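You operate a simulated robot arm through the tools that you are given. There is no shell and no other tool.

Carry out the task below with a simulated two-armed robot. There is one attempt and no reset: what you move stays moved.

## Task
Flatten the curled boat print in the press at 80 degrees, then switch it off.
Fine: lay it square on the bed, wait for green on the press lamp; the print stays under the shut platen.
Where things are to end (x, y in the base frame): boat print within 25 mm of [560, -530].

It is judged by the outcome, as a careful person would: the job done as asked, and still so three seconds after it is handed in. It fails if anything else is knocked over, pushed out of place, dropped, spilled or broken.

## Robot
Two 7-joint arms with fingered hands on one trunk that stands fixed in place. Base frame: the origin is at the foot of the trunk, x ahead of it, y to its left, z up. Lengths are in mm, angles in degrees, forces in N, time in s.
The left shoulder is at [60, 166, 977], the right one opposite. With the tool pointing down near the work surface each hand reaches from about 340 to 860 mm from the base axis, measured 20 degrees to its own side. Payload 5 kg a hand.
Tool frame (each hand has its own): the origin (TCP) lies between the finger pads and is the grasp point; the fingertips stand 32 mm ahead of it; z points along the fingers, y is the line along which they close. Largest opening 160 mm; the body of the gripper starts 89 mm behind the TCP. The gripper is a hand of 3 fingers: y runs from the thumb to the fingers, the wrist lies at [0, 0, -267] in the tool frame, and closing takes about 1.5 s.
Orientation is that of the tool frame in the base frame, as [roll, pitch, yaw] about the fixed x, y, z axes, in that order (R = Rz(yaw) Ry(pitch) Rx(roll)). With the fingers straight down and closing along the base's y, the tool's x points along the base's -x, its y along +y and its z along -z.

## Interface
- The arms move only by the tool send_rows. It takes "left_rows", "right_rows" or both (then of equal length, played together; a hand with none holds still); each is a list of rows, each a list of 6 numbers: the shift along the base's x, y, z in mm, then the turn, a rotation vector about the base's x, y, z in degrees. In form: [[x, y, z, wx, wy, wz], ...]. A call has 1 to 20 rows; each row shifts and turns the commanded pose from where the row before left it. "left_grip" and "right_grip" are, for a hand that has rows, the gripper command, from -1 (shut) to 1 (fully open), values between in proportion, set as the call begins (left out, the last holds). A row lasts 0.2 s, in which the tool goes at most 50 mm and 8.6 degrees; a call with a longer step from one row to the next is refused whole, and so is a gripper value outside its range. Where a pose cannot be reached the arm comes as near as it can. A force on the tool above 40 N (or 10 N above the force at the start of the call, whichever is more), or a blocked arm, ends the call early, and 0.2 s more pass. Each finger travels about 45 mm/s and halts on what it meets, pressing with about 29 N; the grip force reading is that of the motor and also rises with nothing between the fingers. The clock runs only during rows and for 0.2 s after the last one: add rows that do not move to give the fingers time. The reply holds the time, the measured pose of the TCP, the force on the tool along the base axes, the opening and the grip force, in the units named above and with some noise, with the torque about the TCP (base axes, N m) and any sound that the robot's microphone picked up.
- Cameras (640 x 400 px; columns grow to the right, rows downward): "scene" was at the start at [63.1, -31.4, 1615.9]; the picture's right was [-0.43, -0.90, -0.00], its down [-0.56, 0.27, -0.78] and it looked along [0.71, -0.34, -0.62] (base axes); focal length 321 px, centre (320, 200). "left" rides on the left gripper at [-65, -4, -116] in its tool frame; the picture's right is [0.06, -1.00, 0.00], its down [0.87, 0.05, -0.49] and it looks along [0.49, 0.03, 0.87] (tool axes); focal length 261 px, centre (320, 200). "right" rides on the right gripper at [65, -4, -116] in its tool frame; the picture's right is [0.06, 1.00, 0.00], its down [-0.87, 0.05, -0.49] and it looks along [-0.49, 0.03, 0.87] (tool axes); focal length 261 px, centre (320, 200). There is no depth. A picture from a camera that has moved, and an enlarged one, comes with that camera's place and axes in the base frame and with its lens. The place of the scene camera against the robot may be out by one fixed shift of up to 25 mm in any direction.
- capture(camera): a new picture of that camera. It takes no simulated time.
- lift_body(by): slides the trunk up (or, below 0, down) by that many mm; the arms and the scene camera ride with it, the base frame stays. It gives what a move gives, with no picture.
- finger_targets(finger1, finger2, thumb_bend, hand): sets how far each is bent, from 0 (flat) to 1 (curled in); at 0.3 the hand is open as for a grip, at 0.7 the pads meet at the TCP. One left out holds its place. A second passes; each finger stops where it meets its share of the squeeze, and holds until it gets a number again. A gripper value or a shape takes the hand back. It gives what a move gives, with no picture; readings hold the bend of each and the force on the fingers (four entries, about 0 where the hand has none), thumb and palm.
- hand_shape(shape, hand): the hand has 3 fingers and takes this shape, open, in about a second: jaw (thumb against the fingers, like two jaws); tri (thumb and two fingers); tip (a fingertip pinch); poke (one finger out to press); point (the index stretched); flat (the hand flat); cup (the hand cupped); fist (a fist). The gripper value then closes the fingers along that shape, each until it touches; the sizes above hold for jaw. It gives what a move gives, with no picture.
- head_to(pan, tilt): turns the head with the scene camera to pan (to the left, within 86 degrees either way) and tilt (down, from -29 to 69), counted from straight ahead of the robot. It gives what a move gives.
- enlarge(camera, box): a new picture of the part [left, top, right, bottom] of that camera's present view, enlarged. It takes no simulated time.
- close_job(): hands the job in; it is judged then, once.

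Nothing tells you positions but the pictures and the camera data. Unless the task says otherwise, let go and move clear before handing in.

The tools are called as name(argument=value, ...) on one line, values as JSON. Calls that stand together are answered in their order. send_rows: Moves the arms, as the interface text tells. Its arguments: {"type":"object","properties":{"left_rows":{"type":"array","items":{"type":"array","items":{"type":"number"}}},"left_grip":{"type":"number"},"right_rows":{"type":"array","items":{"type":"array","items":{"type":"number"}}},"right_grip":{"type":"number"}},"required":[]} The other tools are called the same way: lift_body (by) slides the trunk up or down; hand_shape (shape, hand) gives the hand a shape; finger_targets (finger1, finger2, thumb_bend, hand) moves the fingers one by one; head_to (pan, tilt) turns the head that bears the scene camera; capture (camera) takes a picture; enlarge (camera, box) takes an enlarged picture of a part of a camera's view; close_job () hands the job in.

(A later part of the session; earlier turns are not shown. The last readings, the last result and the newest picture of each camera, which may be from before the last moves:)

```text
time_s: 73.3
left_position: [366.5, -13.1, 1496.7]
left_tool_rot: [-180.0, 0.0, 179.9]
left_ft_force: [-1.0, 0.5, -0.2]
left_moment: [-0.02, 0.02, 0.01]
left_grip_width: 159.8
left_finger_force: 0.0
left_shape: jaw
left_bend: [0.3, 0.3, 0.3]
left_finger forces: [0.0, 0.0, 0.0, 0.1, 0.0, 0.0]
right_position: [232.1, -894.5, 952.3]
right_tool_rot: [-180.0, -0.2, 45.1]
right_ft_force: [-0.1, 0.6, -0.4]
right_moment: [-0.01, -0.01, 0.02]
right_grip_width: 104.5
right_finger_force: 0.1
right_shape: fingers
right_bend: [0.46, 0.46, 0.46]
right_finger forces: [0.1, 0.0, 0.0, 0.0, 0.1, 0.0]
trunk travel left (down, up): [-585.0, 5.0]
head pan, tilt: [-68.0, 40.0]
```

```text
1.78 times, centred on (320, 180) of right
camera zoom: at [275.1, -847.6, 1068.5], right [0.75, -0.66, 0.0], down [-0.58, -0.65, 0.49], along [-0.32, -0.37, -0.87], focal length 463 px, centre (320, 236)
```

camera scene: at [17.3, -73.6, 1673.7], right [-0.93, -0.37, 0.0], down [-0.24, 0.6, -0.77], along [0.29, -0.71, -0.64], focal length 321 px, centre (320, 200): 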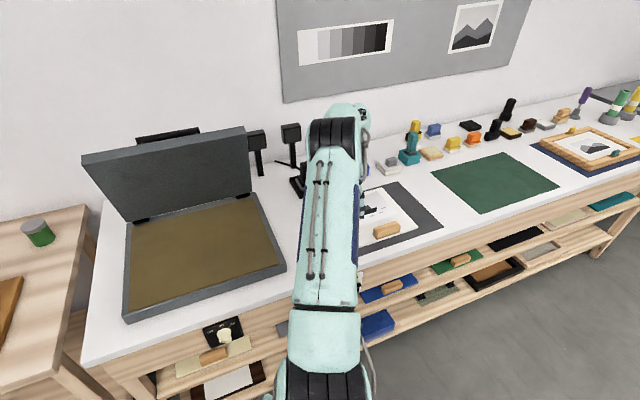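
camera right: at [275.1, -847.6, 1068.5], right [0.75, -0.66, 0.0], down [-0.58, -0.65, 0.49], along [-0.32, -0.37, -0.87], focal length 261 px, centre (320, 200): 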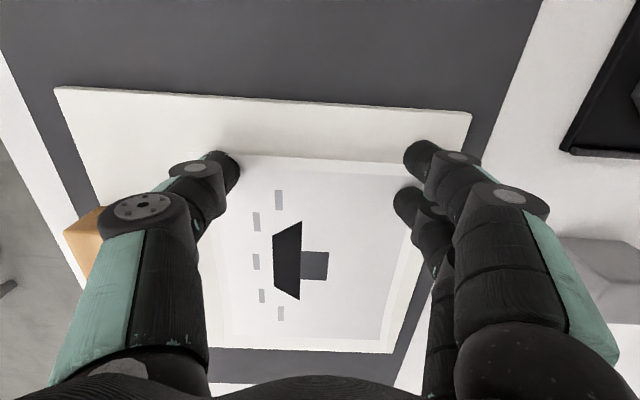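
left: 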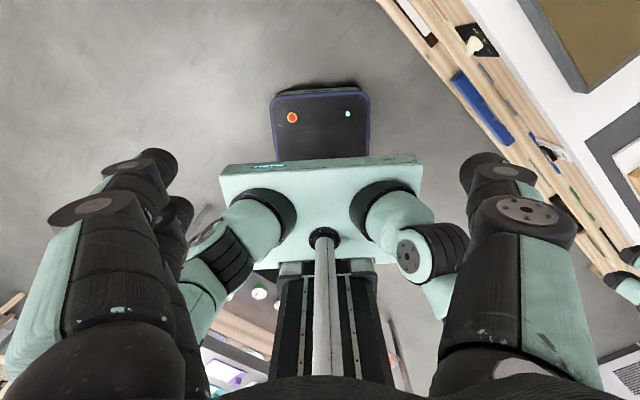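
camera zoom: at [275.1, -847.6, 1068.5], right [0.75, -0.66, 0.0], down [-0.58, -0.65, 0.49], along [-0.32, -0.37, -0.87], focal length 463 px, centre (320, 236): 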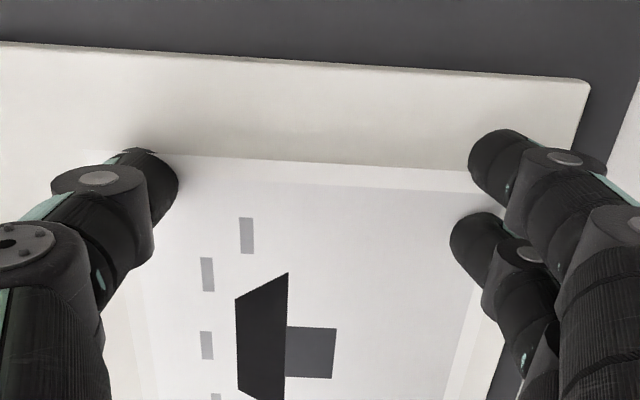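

The fingers closed to 104 mm at the height of the raised edge with no contact at all and the sheet unaffected, so I need to learn where the sheet can really be touched. I'll lift, shut the hand, and probe heights by touching down at the raised edge, on bare board, and at the middle.

send_rows(right_rows=[[0, 0, 10, 0, 0, 0], [0, 0, 10, 0, 0, 0], [0, 0, 0, 0, 0, 0], [0, 0, 0, 0, 0, 0], [0, 0, 0, 0, 0, 0], [0, 0, 0, 0, 0, 0], [0, 0, 0, 0, 0, 0], [0, 0, 0, 0, 0, 0]], right_grip=-1)

capture(camera="right")

```text
time_s: 75.1
left_position: [366.9, -12.6, 1498.5]
left_tool_rot: [-179.9, 0.1, 180.0]
left_ft_force: [-0.4, -0.9, 1.0]
left_moment: [-0.01, 0.0, -0.01]
left_grip_width: 159.9
left_finger_force: 0.0
left_shape: jaw
left_bend: [0.3, 0.3, 0.3]
left_finger forces: [0.1, 0.0, 0.0, 0.1, 0.0, 0.0]
right_position: [231.2, -895.0, 971.9]
right_tool_rot: [179.9, 0.0, 45.1]
right_ft_force: [-0.2, -0.2, 0.1]
right_moment: [0.05, -0.01, 0.02]
right_grip_width: 0.0
right_finger_force: 0.1
right_shape: jaw
right_bend: [0.66, 0.66, 0.66]
right_finger forces: [0.0, 0.1, 0.0, 0.1, 0.1, 0.1]
trunk travel left (down, up): [-585.0, 5.0]
head pan, tilt: [-68.0, 40.0]
```

```text
taken
camera right: at [276.2, -848.1, 1087.4], right [0.75, -0.66, 0.0], down [-0.58, -0.65, 0.49], along [-0.32, -0.37, -0.87], focal length 261 px, centre (320, 200)
```

right: 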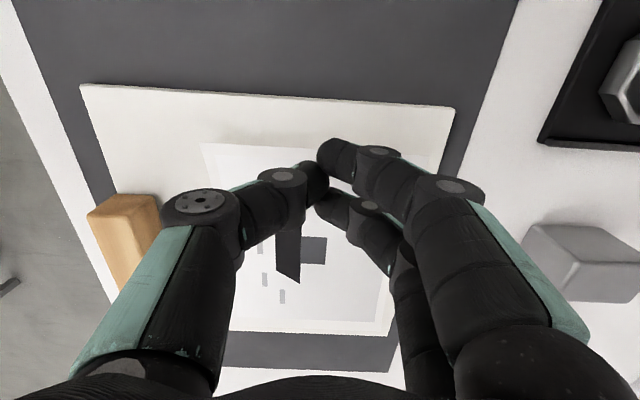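

Shut hand over the raised left edge at z≈972; now probing downward.

send_rows(right_rows=[[0, 0, -6, 0, 0, 0], [0, 0, -6, 0, 0, 0], [0, 0, 0, 0, 0, 0]])

send_rows(right_rows=[[0, 0, -2, 0, 0, 0], [0, 0, -2, 0, 0, 0], [0, 0, 0, 0, 0, 0]])

send_rows(right_rows=[[0, 0, -2, 0, 0, 0], [0, 0, -2, 0, 0, 0], [0, 0, 0, 0, 0, 0]])

enlarge(camera="right", box=[140, 100, 500, 260])

```text
time_s: 75.9
left_position: [366.6, -11.7, 1497.6]
left_tool_rot: [-179.8, 0.0, 179.8]
left_ft_force: [0.1, 0.2, -1.2]
left_moment: [0.03, 0.01, -0.01]
left_grip_width: 159.9
left_finger_force: 0.0
left_shape: jaw
left_bend: [0.3, 0.3, 0.3]
left_finger forces: [0.1, 0.0, 0.0, 0.0, 0.0, 0.1]
right_position: [230.7, -894.3, 960.3]
right_tool_rot: [179.9, -0.1, 45.1]
right_ft_force: [0.7, -0.1, 0.3]
right_moment: [-0.04, 0.01, -0.02]
right_grip_width: 0.2
right_finger_force: 28.7
right_shape: jaw
right_bend: [0.65, 0.65, 0.67]
right_finger forces: [0.0, 0.1, 0.1, 0.1, 0.0, 0.0]
trunk travel left (down, up): [-585.0, 5.0]
head pan, tilt: [-68.0, 40.0]
```

```text
time_s: 76.7
left_position: [366.9, -12.8, 1497.0]
left_tool_rot: [-179.9, -0.1, 179.9]
left_ft_force: [0.2, 0.5, 0.0]
left_moment: [0.01, -0.02, -0.03]
left_grip_width: 159.7
left_finger_force: 0.1
left_shape: jaw
left_bend: [0.3, 0.3, 0.3]
left_finger forces: [0.1, 0.0, 0.1, 0.1, 0.0, 0.0]
right_position: [231.8, -893.6, 955.1]
right_tool_rot: [180.0, -0.1, 45.1]
right_ft_force: [0.0, 0.2, 0.6]
right_moment: [0.0, -0.04, 0.02]
right_grip_width: 0.3
right_finger_force: 29.3
right_shape: jaw
right_bend: [0.65, 0.65, 0.67]
right_finger forces: [0.0, 0.0, 0.0, 0.0, 0.0, 0.0]
trunk travel left (down, up): [-585.0, 5.0]
head pan, tilt: [-68.0, 40.0]
```

```text
time_s: 77.5
left_position: [366.8, -12.0, 1497.4]
left_tool_rot: [-179.9, 0.0, 179.8]
left_ft_force: [0.4, 0.4, -0.1]
left_moment: [-0.04, 0.01, 0.06]
left_grip_width: 160.3
left_finger_force: 0.0
left_shape: jaw
left_bend: [0.3, 0.3, 0.3]
left_finger forces: [0.0, 0.0, 0.0, 0.1, 0.0, 0.0]
right_position: [232.1, -894.2, 952.6]
right_tool_rot: [180.0, -0.1, 45.1]
right_ft_force: [-0.6, 0.4, -0.2]
right_moment: [0.01, 0.02, -0.05]
right_grip_width: 0.2
right_finger_force: 29.2
right_shape: jaw
right_bend: [0.65, 0.65, 0.67]
right_finger forces: [0.0, 0.1, 0.0, 0.1, 0.0, 0.0]
trunk travel left (down, up): [-585.0, 5.0]
head pan, tilt: [-68.0, 40.0]
```

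```text
1.78 times, centred on (320, 180) of right
camera zoom: at [275.7, -846.8, 1068.8], right [0.75, -0.66, 0.0], down [-0.58, -0.65, 0.49], along [-0.32, -0.37, -0.87], focal length 463 px, centre (320, 236)
```

zoom: 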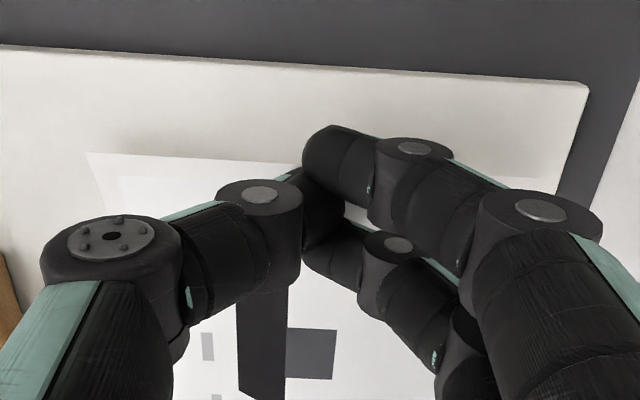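

No contact yet at 952.6; continuing down.

send_rows(right_rows=[[0, 0, -2, 0, 0, 0], [0, 0, -1, 0, 0, 0], [0, 0, 0, 0, 0, 0]])

send_rows(right_rows=[[0, 0, -2, 0, 0, 0], [0, 0, 0, 0, 0, 0]])

send_rows(right_rows=[[0, 0, -2, 0, 0, 0], [0, 0, 0, 0, 0, 0]])

enlarge(camera="right", box=[140, 100, 500, 260])

```text
time_s: 78.3
left_position: [368.0, -11.6, 1496.6]
left_tool_rot: [-179.9, 0.0, 179.9]
left_ft_force: [0.1, 0.3, 0.4]
left_moment: [0.01, -0.03, -0.03]
left_grip_width: 159.7
left_finger_force: 0.0
left_shape: jaw
left_bend: [0.3, 0.3, 0.3]
left_finger forces: [0.1, 0.0, 0.0, 0.0, 0.0, 0.0]
right_position: [231.0, -895.4, 950.6]
right_tool_rot: [180.0, -0.1, 45.1]
right_ft_force: [0.0, 1.2, -0.2]
right_moment: [0.02, -0.03, 0.02]
right_grip_width: 0.0
right_finger_force: 29.3
right_shape: jaw
right_bend: [0.65, 0.65, 0.67]
right_finger forces: [0.0, 0.0, 0.0, 0.0, 0.1, 0.0]
trunk travel left (down, up): [-585.0, 5.0]
head pan, tilt: [-68.0, 40.0]
```

```text
time_s: 78.9
left_position: [366.5, -13.2, 1497.4]
left_tool_rot: [-179.9, 0.0, -180.0]
left_ft_force: [-0.6, 0.2, -0.6]
left_moment: [0.03, 0.01, 0.0]
left_grip_width: 160.0
left_finger_force: 0.0
left_shape: jaw
left_bend: [0.3, 0.3, 0.3]
left_finger forces: [0.1, 0.0, 0.0, 0.0, 0.1, 0.1]
right_position: [231.5, -895.1, 946.5]
right_tool_rot: [-180.0, -0.1, 45.0]
right_ft_force: [-0.4, 0.0, 0.3]
right_moment: [-0.01, -0.01, 0.0]
right_grip_width: 0.0
right_finger_force: 29.0
right_shape: jaw
right_bend: [0.65, 0.65, 0.67]
right_finger forces: [0.0, 0.1, 0.0, 0.0, 0.1, 0.0]
trunk travel left (down, up): [-585.0, 5.0]
head pan, tilt: [-68.0, 40.0]
```

```text
time_s: 79.5
left_position: [367.8, -12.7, 1497.7]
left_tool_rot: [-179.9, 0.1, 179.9]
left_ft_force: [-0.5, -0.6, 0.3]
left_moment: [0.0, 0.0, 0.02]
left_grip_width: 159.8
left_finger_force: 0.1
left_shape: jaw
left_bend: [0.3, 0.3, 0.3]
left_finger forces: [0.1, 0.0, 0.0, 0.0, 0.0, 0.0]
right_position: [232.2, -897.2, 945.3]
right_tool_rot: [-180.0, 0.0, 45.0]
right_ft_force: [0.6, 0.7, 1.4]
right_moment: [0.0, -0.01, 0.01]
right_grip_width: 0.0
right_finger_force: 29.2
right_shape: jaw
right_bend: [0.65, 0.65, 0.67]
right_finger forces: [0.0, 0.0, 0.0, 0.0, 0.0, 0.1]
trunk travel left (down, up): [-585.0, 5.0]
head pan, tilt: [-68.0, 40.0]
```

```text
1.78 times, centred on (320, 180) of right
camera zoom: at [275.9, -848.2, 1061.4], right [0.75, -0.66, 0.0], down [-0.58, -0.65, 0.49], along [-0.32, -0.37, -0.87], focal length 463 px, centre (320, 236)
```

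zoom: 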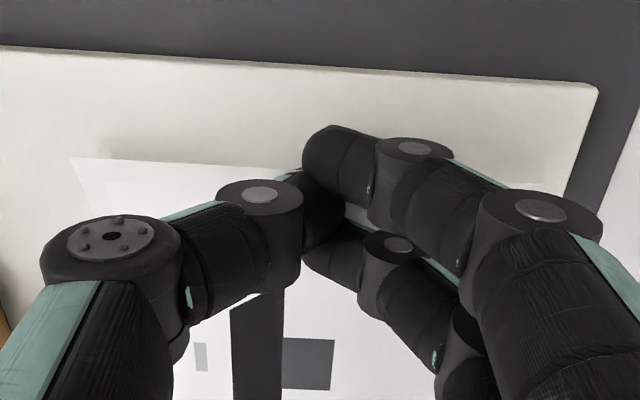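

Possibly first contact near 945; two more small steps to confirm.

send_rows(right_rows=[[0, 0, -1.5, 0, 0, 0], [0, 0, 0, 0, 0, 0]])

send_rows(right_rows=[[0, 0, -1.5, 0, 0, 0], [0, 0, 0, 0, 0, 0]])

enlarge(camera="right", box=[140, 100, 500, 260])

enlarge(camera="scene", box=[330, 160, 430, 240])

```text
time_s: 80.1
left_position: [366.7, -13.0, 1496.2]
left_tool_rot: [-179.9, 0.1, 179.9]
left_ft_force: [-0.4, 0.2, -0.1]
left_moment: [0.0, -0.01, 0.0]
left_grip_width: 159.9
left_finger_force: 0.1
left_shape: jaw
left_bend: [0.3, 0.3, 0.3]
left_finger forces: [0.0, 0.0, 0.0, 0.0, 0.1, 0.0]
right_position: [231.2, -894.9, 944.6]
right_tool_rot: [179.9, -0.1, 45.1]
right_ft_force: [1.3, -1.0, 10.8]
right_moment: [-0.03, 0.02, 0.01]
right_grip_width: 0.0
right_finger_force: 28.8
right_shape: jaw
right_bend: [0.65, 0.65, 0.67]
right_finger forces: [0.1, 0.1, 0.1, 0.1, 0.0, 0.0]
trunk travel left (down, up): [-585.0, 5.0]
head pan, tilt: [-68.0, 40.0]
```

```text
time_s: 80.7
left_position: [366.5, -10.1, 1497.8]
left_tool_rot: [-179.8, 0.0, 179.9]
left_ft_force: [-0.1, -0.3, -0.1]
left_moment: [0.01, 0.01, 0.01]
left_grip_width: 159.7
left_finger_force: 0.0
left_shape: jaw
left_bend: [0.3, 0.3, 0.3]
left_finger forces: [0.1, 0.0, 0.0, 0.0, 0.1, 0.0]
right_position: [232.2, -894.8, 945.1]
right_tool_rot: [179.7, 0.1, 45.1]
right_ft_force: [-0.1, -2.0, 17.6]
right_moment: [0.0, 0.04, 0.01]
right_grip_width: 0.0
right_finger_force: 28.9
right_shape: jaw
right_bend: [0.65, 0.65, 0.67]
right_finger forces: [0.0, 0.0, 0.1, 0.0, 0.0, 0.0]
trunk travel left (down, up): [-585.0, 5.0]
head pan, tilt: [-68.0, 40.0]
```

```text
1.78 times, centred on (320, 180) of right
camera zoom: at [275.4, -847.4, 1060.8], right [0.75, -0.66, 0.0], down [-0.58, -0.65, 0.49], along [-0.32, -0.37, -0.87], focal length 463 px, centre (320, 236)
```

zoom: 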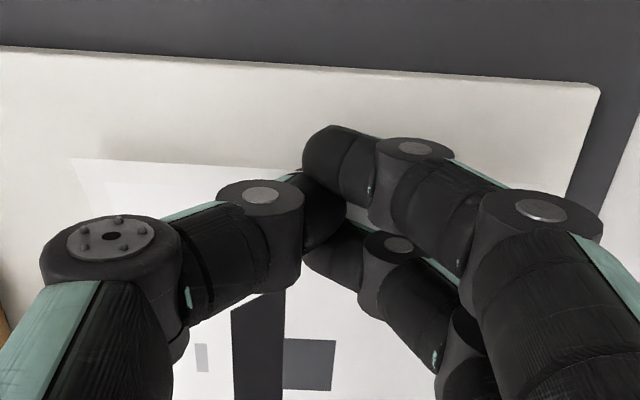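

```text
5.00 times, centred on (380, 200) of scene
camera zoom: at [16.9, -71.5, 1673.9], right [-0.93, -0.37, 0.0], down [-0.24, 0.6, -0.77], along [0.29, -0.71, -0.64], focal length 1603 px, centre (20, 200)
```

zoom: 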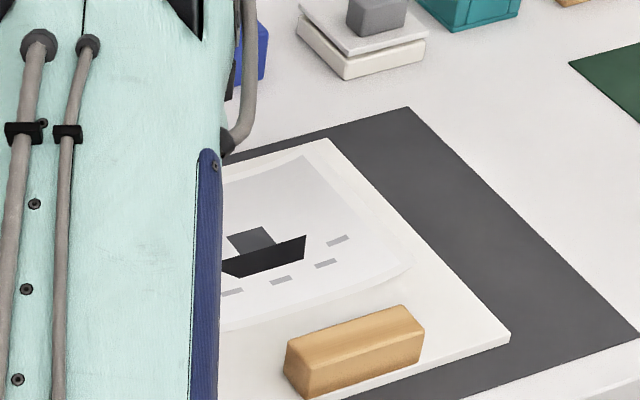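

Hard contact at TCP 945 over the raised edge, and the sheet didn't rock. Now the same probe on bare board just left of the print.

send_rows(right_rows=[[0, 0, 6, 0, 0, 0], [0, 0, 8, 0, 0, 0], [7.5, 7.5, 0, 0, 0, 0], [7.5, 7.5, 0, 0, 0, 0], [7, 7, 0, 0, 0, 0], [0, 0, 0, 0, 0, 0]])

send_rows(right_rows=[[0, 0, -5, 0, 0, 0], [0, 0, -4, 0, 0, 0], [0, 0, 0, 0, 0, 0]])

send_rows(right_rows=[[0, 0, -1.5, 0, 0, 0], [0, 0, 0, 0, 0, 0]])

send_rows(right_rows=[[0, 0, -1.5, 0, 0, 0], [0, 0, 0, 0, 0, 0]])

```text
time_s: 82.1
left_position: [366.6, -12.8, 1496.6]
left_tool_rot: [-179.9, 0.0, 179.9]
left_ft_force: [0.0, 0.1, -0.7]
left_moment: [-0.01, 0.01, -0.01]
left_grip_width: 159.8
left_finger_force: 0.1
left_shape: jaw
left_bend: [0.3, 0.3, 0.3]
left_finger forces: [0.0, 0.1, 0.0, 0.1, 0.1, 0.1]
right_position: [253.0, -873.4, 955.7]
right_tool_rot: [-180.0, -0.1, 45.1]
right_ft_force: [0.9, 0.4, -0.4]
right_moment: [0.0, -0.02, 0.02]
right_grip_width: 0.2
right_finger_force: 29.2
right_shape: jaw
right_bend: [0.65, 0.65, 0.67]
right_finger forces: [0.1, 0.0, 0.0, 0.1, 0.0, 0.0]
trunk travel left (down, up): [-585.0, 5.0]
head pan, tilt: [-68.0, 40.0]
```

```text
time_s: 82.9
left_position: [367.0, -12.6, 1499.2]
left_tool_rot: [-180.0, 0.1, 179.9]
left_ft_force: [0.1, 1.0, -0.1]
left_moment: [0.02, -0.03, 0.02]
left_grip_width: 159.8
left_finger_force: 0.1
left_shape: jaw
left_bend: [0.3, 0.3, 0.3]
left_finger forces: [0.0, 0.0, 0.0, 0.1, 0.0, 0.0]
right_position: [252.5, -872.4, 949.8]
right_tool_rot: [180.0, 0.0, 45.1]
right_ft_force: [-0.7, 0.2, 0.5]
right_moment: [0.03, 0.04, 0.0]
right_grip_width: 0.3
right_finger_force: 29.0
right_shape: jaw
right_bend: [0.65, 0.65, 0.67]
right_finger forces: [0.1, 0.0, 0.1, 0.1, 0.1, 0.1]
trunk travel left (down, up): [-585.0, 5.0]
head pan, tilt: [-68.0, 40.0]
```

```text
time_s: 83.5
left_position: [367.3, -12.6, 1497.4]
left_tool_rot: [-180.0, 0.1, 180.0]
left_ft_force: [0.2, 0.2, 0.7]
left_moment: [-0.03, 0.0, -0.01]
left_grip_width: 160.0
left_finger_force: 0.0
left_shape: jaw
left_bend: [0.3, 0.3, 0.3]
left_finger forces: [0.0, 0.0, 0.0, 0.0, 0.0, 0.0]
right_position: [251.5, -871.8, 946.4]
right_tool_rot: [180.0, 0.0, 45.2]
right_ft_force: [-0.4, -0.8, -0.1]
right_moment: [-0.04, -0.01, -0.02]
right_grip_width: 0.0
right_finger_force: 28.8
right_shape: jaw
right_bend: [0.65, 0.65, 0.67]
right_finger forces: [0.1, 0.0, 0.0, 0.1, 0.0, 0.0]
trunk travel left (down, up): [-585.0, 5.0]
head pan, tilt: [-68.0, 40.0]
```

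```text
time_s: 84.1
left_position: [367.8, -12.0, 1497.0]
left_tool_rot: [-179.8, 0.0, 179.9]
left_ft_force: [-0.4, 0.0, 0.0]
left_moment: [0.01, 0.0, -0.01]
left_grip_width: 159.9
left_finger_force: 0.2
left_shape: jaw
left_bend: [0.3, 0.3, 0.3]
left_finger forces: [0.0, 0.0, 0.0, 0.1, 0.1, 0.1]
right_position: [252.8, -872.2, 945.4]
right_tool_rot: [180.0, 0.0, 45.1]
right_ft_force: [1.4, -0.1, 2.6]
right_moment: [0.02, 0.0, 0.01]
right_grip_width: 0.0
right_finger_force: 28.8
right_shape: jaw
right_bend: [0.65, 0.65, 0.67]
right_finger forces: [0.0, 0.1, 0.0, 0.0, 0.0, 0.0]
trunk travel left (down, up): [-585.0, 5.0]
head pan, tilt: [-68.0, 40.0]
```

Bare board gives contact at the same height, so the raised edge offers nothing to press or grip against; the solid part of the sheet must lie flat. I'll probe the middle of the print in the same pose to find its thickness.

send_rows(right_rows=[[0, 0, 8, 0, 0, 0], [0, 0, 8, 0, 0, 0], [-12, -10, 0, 0, 0, 0], [-12, -10, 0, 0, 0, 0], [-12, -10, 0, 0, 0, 0], [-12, -10, 0, 0, 0, 0], [-11, -7, 0, 0, 0, 0], [0, 0, 0, 0, 0, 0]])

capture(camera="right")

```text
time_s: 85.9
left_position: [367.6, -12.8, 1497.0]
left_tool_rot: [-179.8, 0.0, 179.9]
left_ft_force: [-0.3, 0.5, -0.1]
left_moment: [0.01, 0.04, 0.01]
left_grip_width: 159.9
left_finger_force: 0.0
left_shape: jaw
left_bend: [0.3, 0.3, 0.3]
left_finger forces: [0.1, 0.0, 0.1, 0.0, 0.1, 0.1]
right_position: [193.9, -918.4, 959.3]
right_tool_rot: [-180.0, -0.1, 45.1]
right_ft_force: [0.4, -0.5, -0.1]
right_moment: [0.01, 0.02, 0.02]
right_grip_width: 0.0
right_finger_force: 28.5
right_shape: jaw
right_bend: [0.65, 0.65, 0.67]
right_finger forces: [0.0, 0.0, 0.1, 0.0, 0.0, 0.0]
trunk travel left (down, up): [-585.0, 5.0]
head pan, tilt: [-68.0, 40.0]
```

```text
taken
camera right: at [238.2, -871.1, 1075.4], right [0.75, -0.66, 0.0], down [-0.58, -0.65, 0.49], along [-0.32, -0.37, -0.87], focal length 261 px, centre (320, 200)
```

right: 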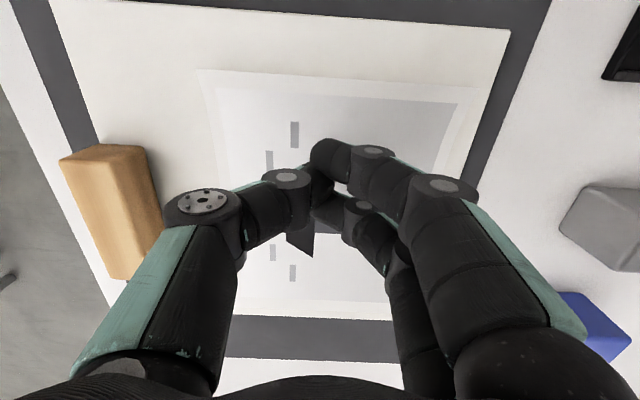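

Reached over the print's middle. Probing down here.

send_rows(right_rows=[[0, 0, -4, 0, 0, 0], [0, 0, -4, 0, 0, 0], [0, 0, 0, 0, 0, 0]])

send_rows(right_rows=[[0, 0, -2, 0, 0, 0], [0, 0, 0, 0, 0, 0]])

send_rows(right_rows=[[0, 0, -1.5, 0, 0, 0], [0, 0, 0, 0, 0, 0]])

send_rows(right_rows=[[0, 0, -1.5, 0, 0, 0], [0, 0, 0, 0, 0, 0]])

```text
time_s: 86.7
left_position: [366.8, -12.9, 1497.7]
left_tool_rot: [-180.0, 0.0, 179.9]
left_ft_force: [0.6, 0.7, -0.5]
left_moment: [-0.02, 0.0, -0.02]
left_grip_width: 159.9
left_finger_force: 0.0
left_shape: jaw
left_bend: [0.3, 0.3, 0.3]
left_finger forces: [0.1, 0.0, 0.0, 0.1, 0.0, 0.0]
right_position: [195.8, -918.7, 952.3]
right_tool_rot: [180.0, -0.1, 45.0]
right_ft_force: [-0.5, 0.2, -0.9]
right_moment: [-0.01, 0.0, 0.01]
right_grip_width: 0.1
right_finger_force: 29.3
right_shape: jaw
right_bend: [0.65, 0.65, 0.67]
right_finger forces: [0.0, 0.0, 0.1, 0.1, 0.0, 0.1]
trunk travel left (down, up): [-585.0, 5.0]
head pan, tilt: [-68.0, 40.0]
```

```text
time_s: 87.3
left_position: [367.9, -12.8, 1496.5]
left_tool_rot: [-179.9, -0.1, 179.9]
left_ft_force: [0.2, -0.1, 1.1]
left_moment: [0.01, -0.02, -0.02]
left_grip_width: 159.9
left_finger_force: 0.0
left_shape: jaw
left_bend: [0.3, 0.3, 0.3]
left_finger forces: [0.1, 0.1, 0.0, 0.0, 0.0, 0.1]
right_position: [193.8, -919.5, 949.5]
right_tool_rot: [-180.0, -0.1, 45.1]
right_ft_force: [0.2, -0.6, 0.9]
right_moment: [0.0, 0.04, 0.02]
right_grip_width: 0.0
right_finger_force: 29.2
right_shape: jaw
right_bend: [0.65, 0.65, 0.67]
right_finger forces: [0.0, 0.1, 0.0, 0.0, 0.0, 0.1]
trunk travel left (down, up): [-585.0, 5.0]
head pan, tilt: [-68.0, 40.0]
```

```text
time_s: 87.9
left_position: [367.0, -11.2, 1497.3]
left_tool_rot: [-180.0, 0.0, 179.9]
left_ft_force: [0.2, 0.1, -0.3]
left_moment: [0.0, 0.0, -0.01]
left_grip_width: 160.0
left_finger_force: 0.0
left_shape: jaw
left_bend: [0.3, 0.3, 0.3]
left_finger forces: [0.0, 0.0, 0.0, 0.1, 0.0, 0.0]
right_position: [194.4, -919.8, 948.8]
right_tool_rot: [-180.0, -0.1, 45.1]
right_ft_force: [-0.1, -1.4, 1.0]
right_moment: [0.0, -0.02, -0.02]
right_grip_width: 0.0
right_finger_force: 29.1
right_shape: jaw
right_bend: [0.65, 0.65, 0.67]
right_finger forces: [0.0, 0.0, 0.1, 0.0, 0.1, 0.0]
trunk travel left (down, up): [-585.0, 5.0]
head pan, tilt: [-68.0, 40.0]
```

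```text
time_s: 88.5
left_position: [366.8, -12.7, 1497.2]
left_tool_rot: [-179.9, 0.0, 179.9]
left_ft_force: [-0.3, -0.9, 0.0]
left_moment: [0.01, -0.01, 0.0]
left_grip_width: 159.8
left_finger_force: 0.1
left_shape: jaw
left_bend: [0.3, 0.3, 0.3]
left_finger forces: [0.0, 0.0, 0.0, 0.1, 0.0, 0.0]
right_position: [192.8, -919.7, 946.7]
right_tool_rot: [-180.0, -0.1, 45.0]
right_ft_force: [0.4, 0.4, -0.3]
right_moment: [-0.01, -0.03, 0.01]
right_grip_width: 0.1
right_finger_force: 29.6
right_shape: jaw
right_bend: [0.65, 0.65, 0.67]
right_finger forces: [0.0, 0.0, 0.0, 0.0, 0.0, 0.1]
trunk travel left (down, up): [-585.0, 5.0]
head pan, tilt: [-68.0, 40.0]
```

Still no contact at 946.7; one or two more steps.

send_rows(right_rows=[[0, 0, -1.5, 0, 0, 0], [0, 0, 0, 0, 0, 0]])

send_rows(right_rows=[[0, 0, -1.5, 0, 0, 0], [0, 0, 0, 0, 0, 0]])

capture(camera="right")

```text
time_s: 89.1
left_position: [366.9, -12.4, 1497.7]
left_tool_rot: [-179.9, -0.1, 179.9]
left_ft_force: [-0.2, 1.0, 0.6]
left_moment: [-0.02, 0.01, 0.01]
left_grip_width: 160.1
left_finger_force: 0.1
left_shape: jaw
left_bend: [0.3, 0.3, 0.3]
left_finger forces: [0.0, 0.1, 0.0, 0.1, 0.0, 0.0]
right_position: [194.0, -919.3, 945.1]
right_tool_rot: [180.0, -0.1, 45.2]
right_ft_force: [0.1, 0.2, -0.3]
right_moment: [0.0, -0.03, -0.01]
right_grip_width: 0.1
right_finger_force: 29.1
right_shape: jaw
right_bend: [0.65, 0.65, 0.67]
right_finger forces: [0.0, 0.0, 0.0, 0.0, 0.1, 0.0]
trunk travel left (down, up): [-585.0, 5.0]
head pan, tilt: [-68.0, 40.0]
```

```text
time_s: 89.7
left_position: [365.7, -13.5, 1497.3]
left_tool_rot: [-179.9, 0.0, 179.9]
left_ft_force: [-0.2, 0.1, -1.1]
left_moment: [0.01, 0.0, 0.03]
left_grip_width: 160.0
left_finger_force: 0.1
left_shape: jaw
left_bend: [0.3, 0.3, 0.3]
left_finger forces: [0.1, 0.1, 0.1, 0.0, 0.0, 0.0]
right_position: [194.3, -919.8, 945.8]
right_tool_rot: [179.9, 0.0, 45.1]
right_ft_force: [0.7, -1.7, 6.0]
right_moment: [-0.01, 0.02, 0.02]
right_grip_width: 0.0
right_finger_force: 29.5
right_shape: jaw
right_bend: [0.65, 0.65, 0.67]
right_finger forces: [0.0, 0.0, 0.0, 0.0, 0.1, 0.0]
trunk travel left (down, up): [-585.0, 5.0]
head pan, tilt: [-68.0, 40.0]
```

```text
taken
camera right: at [237.6, -872.0, 1061.0], right [0.75, -0.66, 0.0], down [-0.58, -0.65, 0.49], along [-0.32, -0.37, -0.87], focal length 261 px, centre (320, 200)
```

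right: 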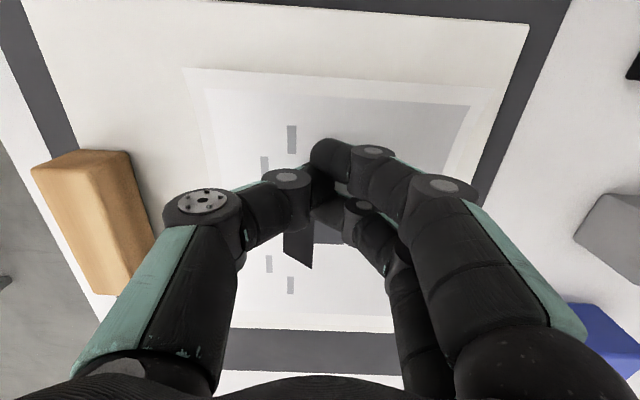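

Contact height is the same everywhere (TCP ≈945), so the curled sheet itself isn't separately graspable: it appears to be mounted on the cream board with the wooden block as its handle, which would make board + handle + sheet the "boat print". Before trying the handle, I'll raise the hand and look at the press platen's size from the head camera.

send_rows(right_rows=[[0, 0, 10, 0, 0, 0], [0, 0, 15, 0, 0, 0], [0, 0, 20, 0, 0, 0], [0, 0, 20, 0, 0, 0], [0, 0, 0, 0, 0, 0]], right_grip=-0.2)

head_to(pan=-45, tilt=42)

capture(camera="scene")

enlarge(camera="scene", box=[180, 60, 480, 260])

```text
time_s: 90.9
left_position: [367.3, -12.8, 1497.4]
left_tool_rot: [-179.9, 0.0, 179.9]
left_ft_force: [-0.4, -0.8, -0.2]
left_moment: [0.02, 0.0, 0.01]
left_grip_width: 160.0
left_finger_force: 0.1
left_shape: jaw
left_bend: [0.3, 0.3, 0.3]
left_finger forces: [0.0, 0.0, 0.0, 0.0, 0.1, 0.0]
right_position: [194.0, -920.2, 1009.3]
right_tool_rot: [179.9, -0.2, 45.2]
right_ft_force: [0.1, -0.3, 0.5]
right_moment: [-0.01, -0.02, 0.0]
right_grip_width: 63.4
right_finger_force: 0.1
right_shape: jaw
right_bend: [0.73, 0.73, 0.7]
right_finger forces: [0.1, 0.0, 0.0, 0.0, 0.0, 0.0]
trunk travel left (down, up): [-585.0, 5.0]
head pan, tilt: [-68.0, 40.0]
```

```text
time_s: 91.8
left_position: [366.8, -12.5, 1497.3]
left_tool_rot: [-179.9, -0.1, 179.9]
left_ft_force: [-0.6, -0.1, 0.0]
left_moment: [-0.02, 0.02, -0.02]
left_grip_width: 159.7
left_finger_force: 0.1
left_shape: jaw
left_bend: [0.3, 0.3, 0.3]
left_finger forces: [0.0, 0.0, 0.1, 0.0, 0.1, 0.1]
right_position: [194.8, -919.9, 1008.8]
right_tool_rot: [-180.0, -0.1, 45.2]
right_ft_force: [1.1, 0.2, 0.7]
right_moment: [-0.01, -0.01, -0.01]
right_grip_width: 63.7
right_finger_force: 0.0
right_shape: jaw
right_bend: [0.73, 0.73, 0.7]
right_finger forces: [0.1, 0.1, 0.0, 0.1, 0.0, 0.1]
trunk travel left (down, up): [-585.0, 5.0]
head pan, tilt: [-45.0, 42.0]
```

```text
taken
camera scene: at [44.5, -54.0, 1670.7], right [-0.71, -0.71, 0.0], down [-0.47, 0.47, -0.74], along [0.53, -0.53, -0.67], focal length 321 px, centre (320, 200)
```

scene: 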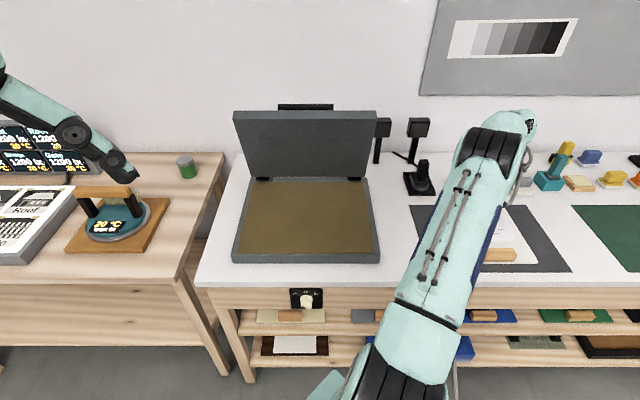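

```text
2.00 times, centred on (330, 160) of scene
camera zoom: at [44.5, -54.0, 1670.7], right [-0.71, -0.71, 0.0], down [-0.47, 0.47, -0.74], along [0.53, -0.53, -0.67], focal length 641 px, centre (300, 280)
```

zoom: 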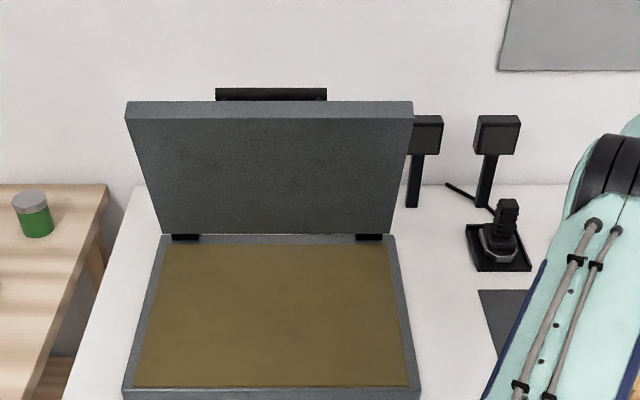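

With this straight-on view the pad corners check out to about 5 mm. Now I'll zoom into the lid to work out its length, tilt and handle.

enlarge(camera="scene", box=[225, 95, 305, 145])

enlarge(camera="scene", box=[320, 95, 440, 200])

enlarge(camera="scene", box=[230, 160, 310, 210])

enlarge(camera="scene", box=[470, 230, 600, 340])

```text
8.00 times, centred on (265, 120) of scene
camera zoom: at [44.5, -54.0, 1670.7], right [-0.71, -0.71, 0.0], down [-0.47, 0.47, -0.74], along [0.53, -0.53, -0.67], focal length 2565 px, centre (760, 840)
```

zoom: 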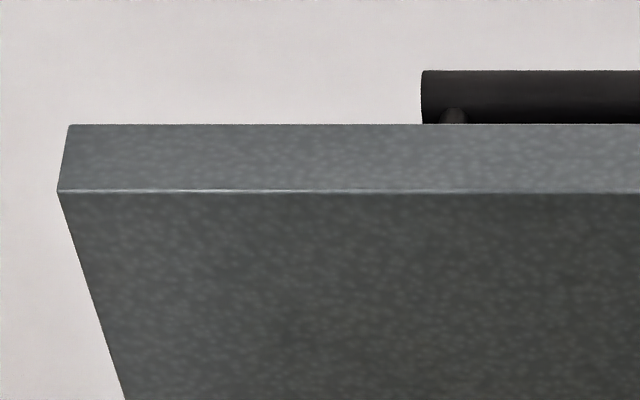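

```text
3.81 times, centred on (380, 148) of scene
camera zoom: at [44.5, -54.0, 1670.7], right [-0.71, -0.71, 0.0], down [-0.47, 0.47, -0.74], along [0.53, -0.53, -0.67], focal length 1221 px, centre (91, 400)
```

zoom: 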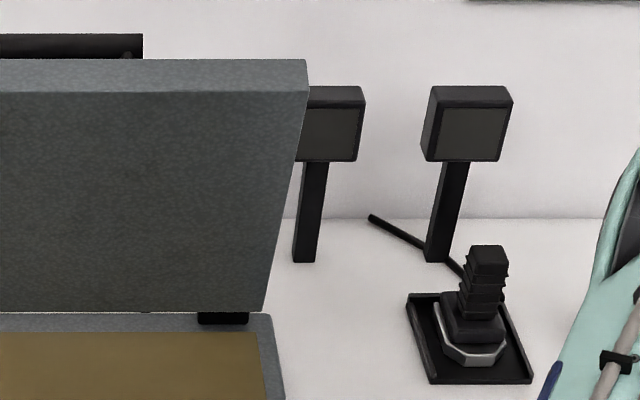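

```text
8.00 times, centred on (270, 185) of scene
camera zoom: at [44.5, -54.0, 1670.7], right [-0.71, -0.71, 0.0], down [-0.47, 0.47, -0.74], along [0.53, -0.53, -0.67], focal length 2565 px, centre (720, 320)
```

zoom: 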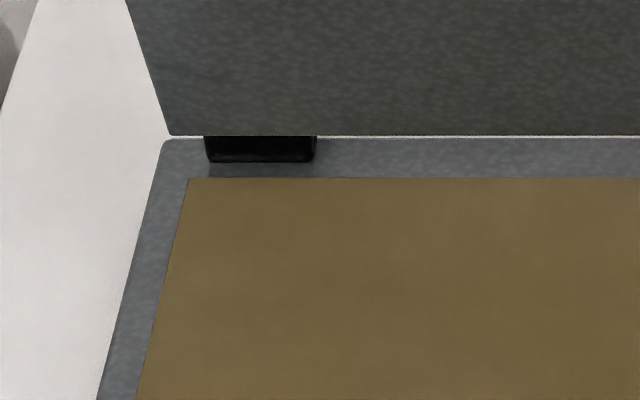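

```text
3.64 times, centred on (535, 285) of scene
camera zoom: at [44.5, -54.0, 1670.7], right [-0.71, -0.71, 0.0], down [-0.47, 0.47, -0.74], along [0.53, -0.53, -0.67], focal length 1166 px, centre (-462, -109)
```

zoom: 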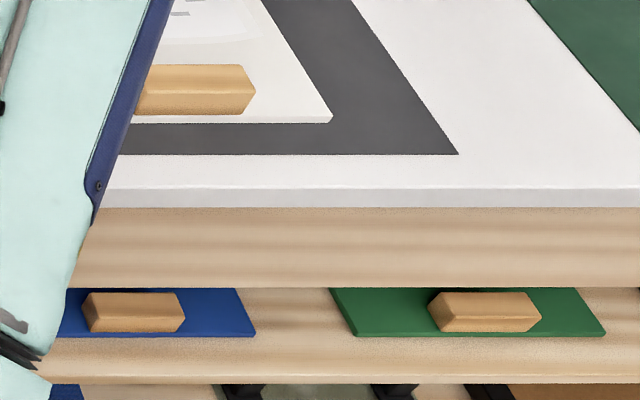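

The lid leans forward and is only about 290 mm long, so when shut it covers roughly w 712–1005 and leaves the front 60 mm of the bed free: exactly room for the board's handle. That confirms the "boat print" is the cream board with handle and sheet, and its centre belongs at about w=771, u=−21. I'll first check, with the empty hand, that this wrist orientation also works over the press.

send_rows(right_rows=[[10, 15, 15, 0, 0, 0], [20, 30, 15, 0, 0, 0], [22, 33, 15, 0, 0, 0], [22, 33, 10, 0, 0, 0], [22, 33, 5, 0, 0, 0], [22, 33, 5, 0, 0, 0], [22, 33, 5, 0, 0, 0], [0, 0, 0, 0, 0, 0]], right_grip=0)

send_rows(right_rows=[[22, 33, 0, 0, 0, 0], [22, 33, 0, 0, 0, 0], [22, 33, 0, 0, 0, 0], [22, 33, 0, 0, 0, 0], [22, 33, 0, 0, 0, 0], [22, 33, 0, 0, 0, 0], [20, 30, 0, 0, 0, 0], [0, 0, 0, 0, 0, 0]])

capture(camera="right")

capture(camera="scene")

```text
time_s: 93.6
left_position: [366.3, -12.9, 1496.7]
left_tool_rot: [-179.9, 0.0, 179.9]
left_ft_force: [-0.5, 0.5, 1.0]
left_moment: [-0.01, -0.01, 0.04]
left_grip_width: 159.7
left_finger_force: 0.1
left_shape: jaw
left_bend: [0.3, 0.3, 0.3]
left_finger forces: [0.0, 0.1, 0.0, 0.0, 0.0, 0.0]
right_position: [335.9, -713.3, 1077.3]
right_tool_rot: [-179.9, -0.1, 45.1]
right_ft_force: [-0.9, -0.2, 0.2]
right_moment: [-0.02, 0.0, 0.0]
right_grip_width: 79.5
right_finger_force: 0.0
right_shape: jaw
right_bend: [0.72, 0.72, 0.7]
right_finger forces: [0.1, 0.1, 0.0, 0.1, 0.0, 0.0]
trunk travel left (down, up): [-585.0, 5.0]
head pan, tilt: [-45.0, 42.0]
```

```text
time_s: 95.4
left_position: [366.4, -13.2, 1497.0]
left_tool_rot: [-179.8, 0.0, 179.9]
left_ft_force: [1.1, -0.2, 0.6]
left_moment: [0.0, 0.0, 0.0]
left_grip_width: 160.0
left_finger_force: 0.0
left_shape: jaw
left_bend: [0.3, 0.3, 0.3]
left_finger forces: [0.1, 0.0, 0.0, 0.1, 0.1, 0.1]
right_position: [488.5, -482.8, 1080.4]
right_tool_rot: [-179.9, -0.1, 45.1]
right_ft_force: [-0.3, -0.2, -0.2]
right_moment: [0.03, -0.02, 0.03]
right_grip_width: 79.4
right_finger_force: 0.1
right_shape: jaw
right_bend: [0.72, 0.72, 0.7]
right_finger forces: [0.0, 0.0, 0.0, 0.1, 0.0, 0.0]
trunk travel left (down, up): [-585.0, 5.0]
head pan, tilt: [-45.0, 42.0]
```

```text
taken
camera right: at [531.8, -434.6, 1196.4], right [0.75, -0.66, 0.0], down [-0.58, -0.65, 0.49], along [-0.32, -0.37, -0.87], focal length 261 px, centre (320, 200)
```

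right: 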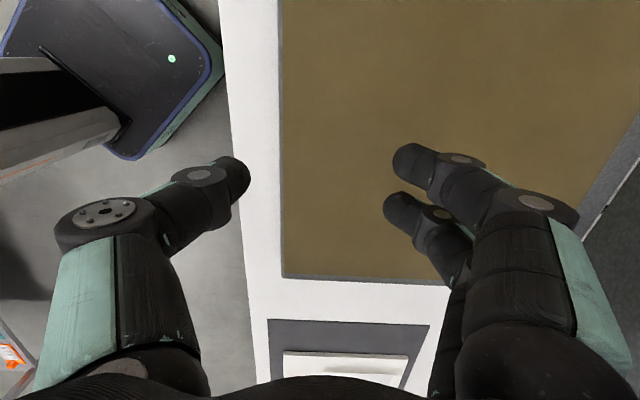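

```text
taken
camera scene: at [44.1, -54.3, 1670.7], right [-0.71, -0.71, 0.0], down [-0.47, 0.47, -0.74], along [0.53, -0.53, -0.67], focal length 321 px, centre (320, 200)
```

scene: 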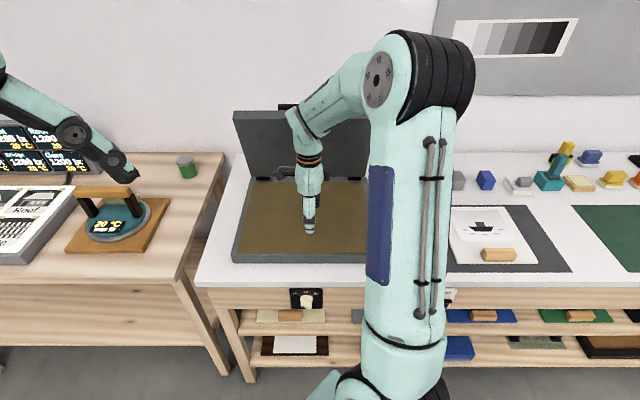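

The orientation works over the press too. I'll zoom in here to pin down the bed height and edges.

enlarge(camera="right", box=[240, 240, 360, 320])

enlarge(camera="right", box=[560, 100, 640, 200])

enlarge(camera="scene", box=[440, 190, 600, 290])

enlarge(camera="scene", box=[280, 275, 340, 320])

```text
5.00 times, centred on (300, 280) of right
camera zoom: at [531.8, -434.6, 1196.4], right [0.75, -0.66, 0.0], down [-0.58, -0.65, 0.49], along [-0.32, -0.37, -0.87], focal length 1303 px, centre (420, -200)
```

zoom: 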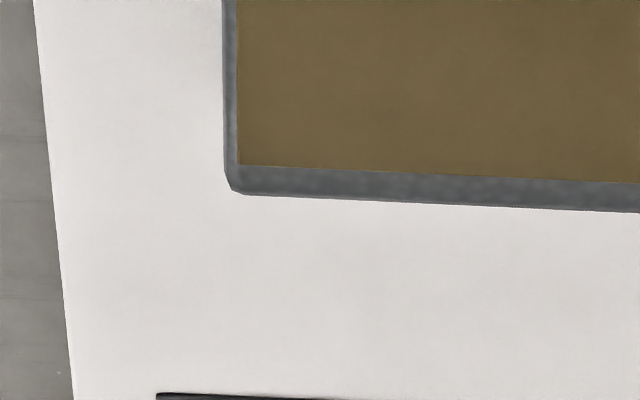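

```text
4.00 times, centred on (600, 150) of right
camera zoom: at [531.8, -434.6, 1196.4], right [0.75, -0.66, 0.0], down [-0.58, -0.65, 0.49], along [-0.32, -0.37, -0.87], focal length 1043 px, centre (-800, 400)
```

zoom: 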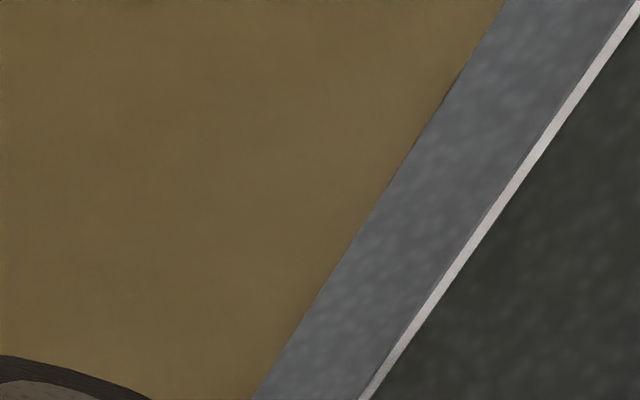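

```text
4.00 times, centred on (520, 240) of scene
camera zoom: at [44.1, -54.3, 1670.7], right [-0.71, -0.71, 0.0], down [-0.47, 0.47, -0.74], along [0.53, -0.53, -0.67], focal length 1282 px, centre (-480, 40)
```

zoom: 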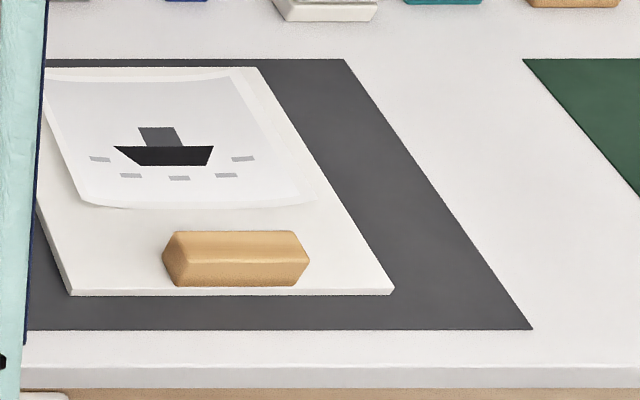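

```text
8.89 times, centred on (310, 298) of scene
camera zoom: at [44.1, -54.3, 1670.7], right [-0.71, -0.71, 0.0], down [-0.47, 0.47, -0.74], along [0.53, -0.53, -0.67], focal length 2850 px, centre (409, -667)
```

zoom: 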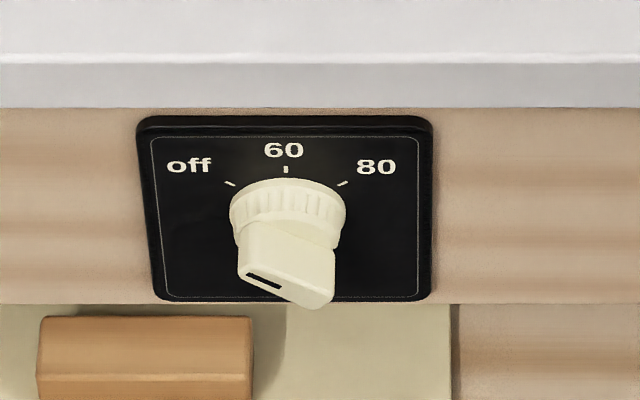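

Bed pad top is at z≈949, spanning u −221…181 and w 652…976, matching the target. The handle block is at u≈507–599, w≈653–690, top z≈936. I'll go back and hover over the handle.

send_rows(right_rows=[[-30, -28, 0, 0, 0, 0], [-34, -32, 0, 0, 0, 0], [-34, -32, 0, 0, 0, 0], [-34, -32, 0, 0, 0, 0], [-34, -32, 0, 0, 0, 0], [-34, -32, 0, 0, 0, 0], [-34, -32, -5, 0, 0, 0], [-34, -32, -5, 0, 0, 0], [-34, -33, -10, 0, 0, 0], [-34, -33, -10, 0, 0, 0], [-34, -33, -10, 0, 0, 0], [-33.6, -31.7, -10, 0, 0, 0], [0, 0, 0, 0, 0, 0]], right_grip=0)

capture(camera="right")

```text
time_s: 98.2
left_position: [367.4, -11.8, 1496.8]
left_tool_rot: [-179.8, 0.0, 179.9]
left_ft_force: [-0.7, 0.2, 0.4]
left_moment: [-0.04, 0.02, -0.01]
left_grip_width: 159.7
left_finger_force: 0.1
left_shape: jaw
left_bend: [0.3, 0.3, 0.3]
left_finger forces: [0.1, 0.1, 0.0, 0.0, 0.0, 0.1]
right_position: [82.1, -860.0, 1031.8]
right_tool_rot: [180.0, -0.1, 45.0]
right_ft_force: [-0.3, -0.6, 0.5]
right_moment: [-0.05, 0.0, 0.03]
right_grip_width: 79.5
right_finger_force: 0.1
right_shape: jaw
right_bend: [0.72, 0.72, 0.7]
right_finger forces: [0.0, 0.1, 0.0, 0.1, 0.1, 0.0]
trunk travel left (down, up): [-585.0, 5.0]
head pan, tilt: [-45.0, 42.0]
```

```text
taken
camera right: at [125.7, -813.1, 1148.7], right [0.75, -0.66, 0.0], down [-0.58, -0.65, 0.49], along [-0.32, -0.37, -0.87], focal length 261 px, centre (320, 200)
```

right: 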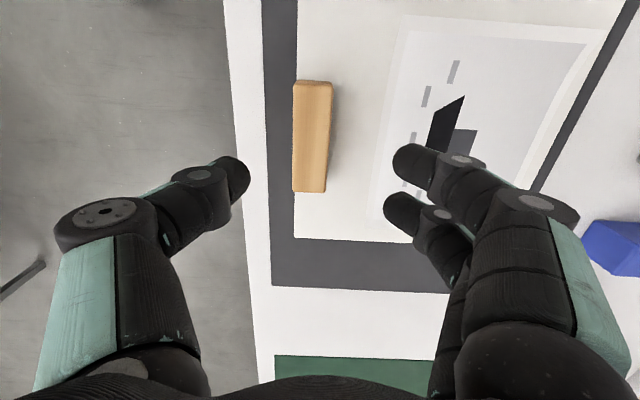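

The hand is above the handle. I'll zoom in to centre it precisely on the block.

enlarge(camera="right", box=[260, 60, 380, 220])

```text
2.50 times, centred on (320, 140) of right
camera zoom: at [125.7, -813.1, 1148.7], right [0.75, -0.66, 0.0], down [-0.58, -0.65, 0.49], along [-0.32, -0.37, -0.87], focal length 652 px, centre (320, 350)
```

zoom: 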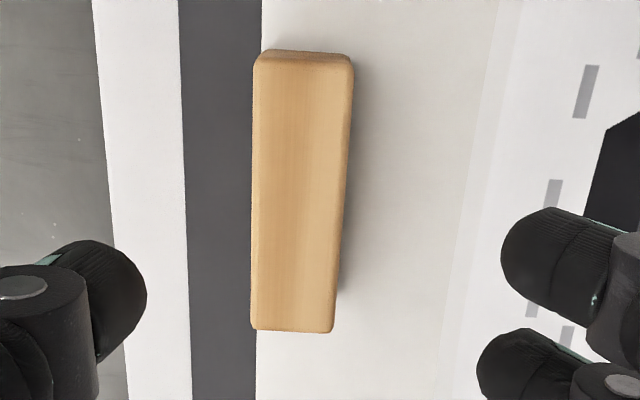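

The block's top spans w≈646–676, u≈505–597. I'll shift 5.5 mm toward the robot to centre on it and lower with the jaws about 80 mm apart.

send_rows(right_rows=[[-3.9, 3.9, -8, 0, 0, 0], [0, 0, -14, 0, 0, 0], [0, 0, -14, 0, 0, 0], [0, 0, -14, 0, 0, 0], [0, 0, -12, 0, 0, 0], [0, 0, 0, 0, 0, 0], [0, 0, 0, 0, 0, 0]])

send_rows(right_rows=[[0, 0, -5, 0, 0, 0], [0, 0, -4, 0, 0, 0], [0, 0, 0, 0, 0, 0]])

send_rows(right_rows=[[0, 0, -3, 0, 0, 0], [0, 0, -2, 0, 0, 0], [0, 0, 0, 0, 0, 0]])

capture(camera="right")

```text
time_s: 99.8
left_position: [367.6, -13.1, 1498.0]
left_tool_rot: [-179.9, 0.0, 179.9]
left_ft_force: [0.7, -0.5, -0.4]
left_moment: [-0.01, 0.02, -0.02]
left_grip_width: 159.9
left_finger_force: 0.1
left_shape: jaw
left_bend: [0.3, 0.3, 0.3]
left_finger forces: [0.0, 0.0, 0.0, 0.1, 0.0, 0.1]
right_position: [79.0, -858.9, 967.4]
right_tool_rot: [-179.9, -0.1, 45.2]
right_ft_force: [-0.8, 0.1, 0.4]
right_moment: [0.01, 0.0, 0.03]
right_grip_width: 79.5
right_finger_force: 0.0
right_shape: jaw
right_bend: [0.72, 0.72, 0.7]
right_finger forces: [0.0, 0.1, 0.0, 0.0, 0.0, 0.0]
trunk travel left (down, up): [-585.0, 5.0]
head pan, tilt: [-45.0, 42.0]
```

```text
time_s: 100.6
left_position: [365.8, -12.9, 1498.7]
left_tool_rot: [-179.8, 0.0, 179.9]
left_ft_force: [0.2, -0.2, 0.1]
left_moment: [-0.01, 0.0, 0.02]
left_grip_width: 160.0
left_finger_force: 0.0
left_shape: jaw
left_bend: [0.3, 0.3, 0.3]
left_finger forces: [0.1, 0.0, 0.0, 0.1, 0.0, 0.0]
right_position: [78.2, -860.3, 959.6]
right_tool_rot: [-179.9, -0.1, 45.1]
right_ft_force: [-0.3, -1.4, -0.2]
right_moment: [0.0, -0.06, -0.01]
right_grip_width: 79.6
right_finger_force: 0.1
right_shape: jaw
right_bend: [0.72, 0.72, 0.7]
right_finger forces: [0.1, 0.1, 0.0, 0.0, 0.0, 0.1]
trunk travel left (down, up): [-585.0, 5.0]
head pan, tilt: [-45.0, 42.0]
```

```text
time_s: 101.4
left_position: [367.2, -12.5, 1498.2]
left_tool_rot: [-179.8, 0.0, 179.9]
left_ft_force: [0.1, 0.1, 1.5]
left_moment: [-0.02, 0.03, 0.01]
left_grip_width: 160.1
left_finger_force: 0.0
left_shape: jaw
left_bend: [0.3, 0.3, 0.3]
left_finger forces: [0.1, 0.0, 0.0, 0.0, 0.0, 0.0]
right_position: [78.9, -859.5, 952.5]
right_tool_rot: [-180.0, -0.1, 45.0]
right_ft_force: [0.1, -0.3, 0.2]
right_moment: [-0.02, -0.02, 0.0]
right_grip_width: 79.5
right_finger_force: 0.1
right_shape: jaw
right_bend: [0.72, 0.72, 0.7]
right_finger forces: [0.1, 0.0, 0.0, 0.0, 0.0, 0.1]
trunk travel left (down, up): [-585.0, 5.0]
head pan, tilt: [-45.0, 42.0]
```

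```text
taken
camera right: at [122.7, -812.4, 1068.8], right [0.75, -0.66, 0.0], down [-0.58, -0.65, 0.49], along [-0.32, -0.37, -0.87], focal length 261 px, centre (320, 200)
```

right: 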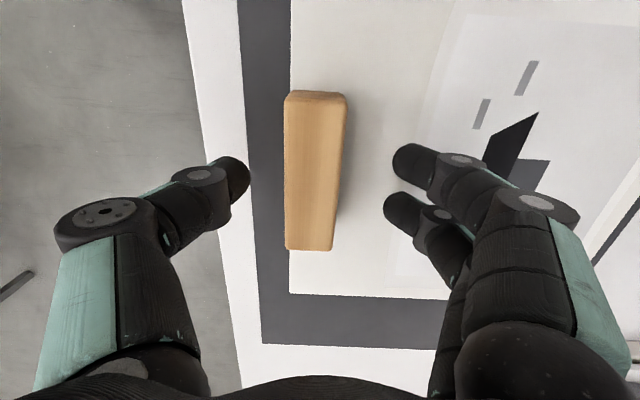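

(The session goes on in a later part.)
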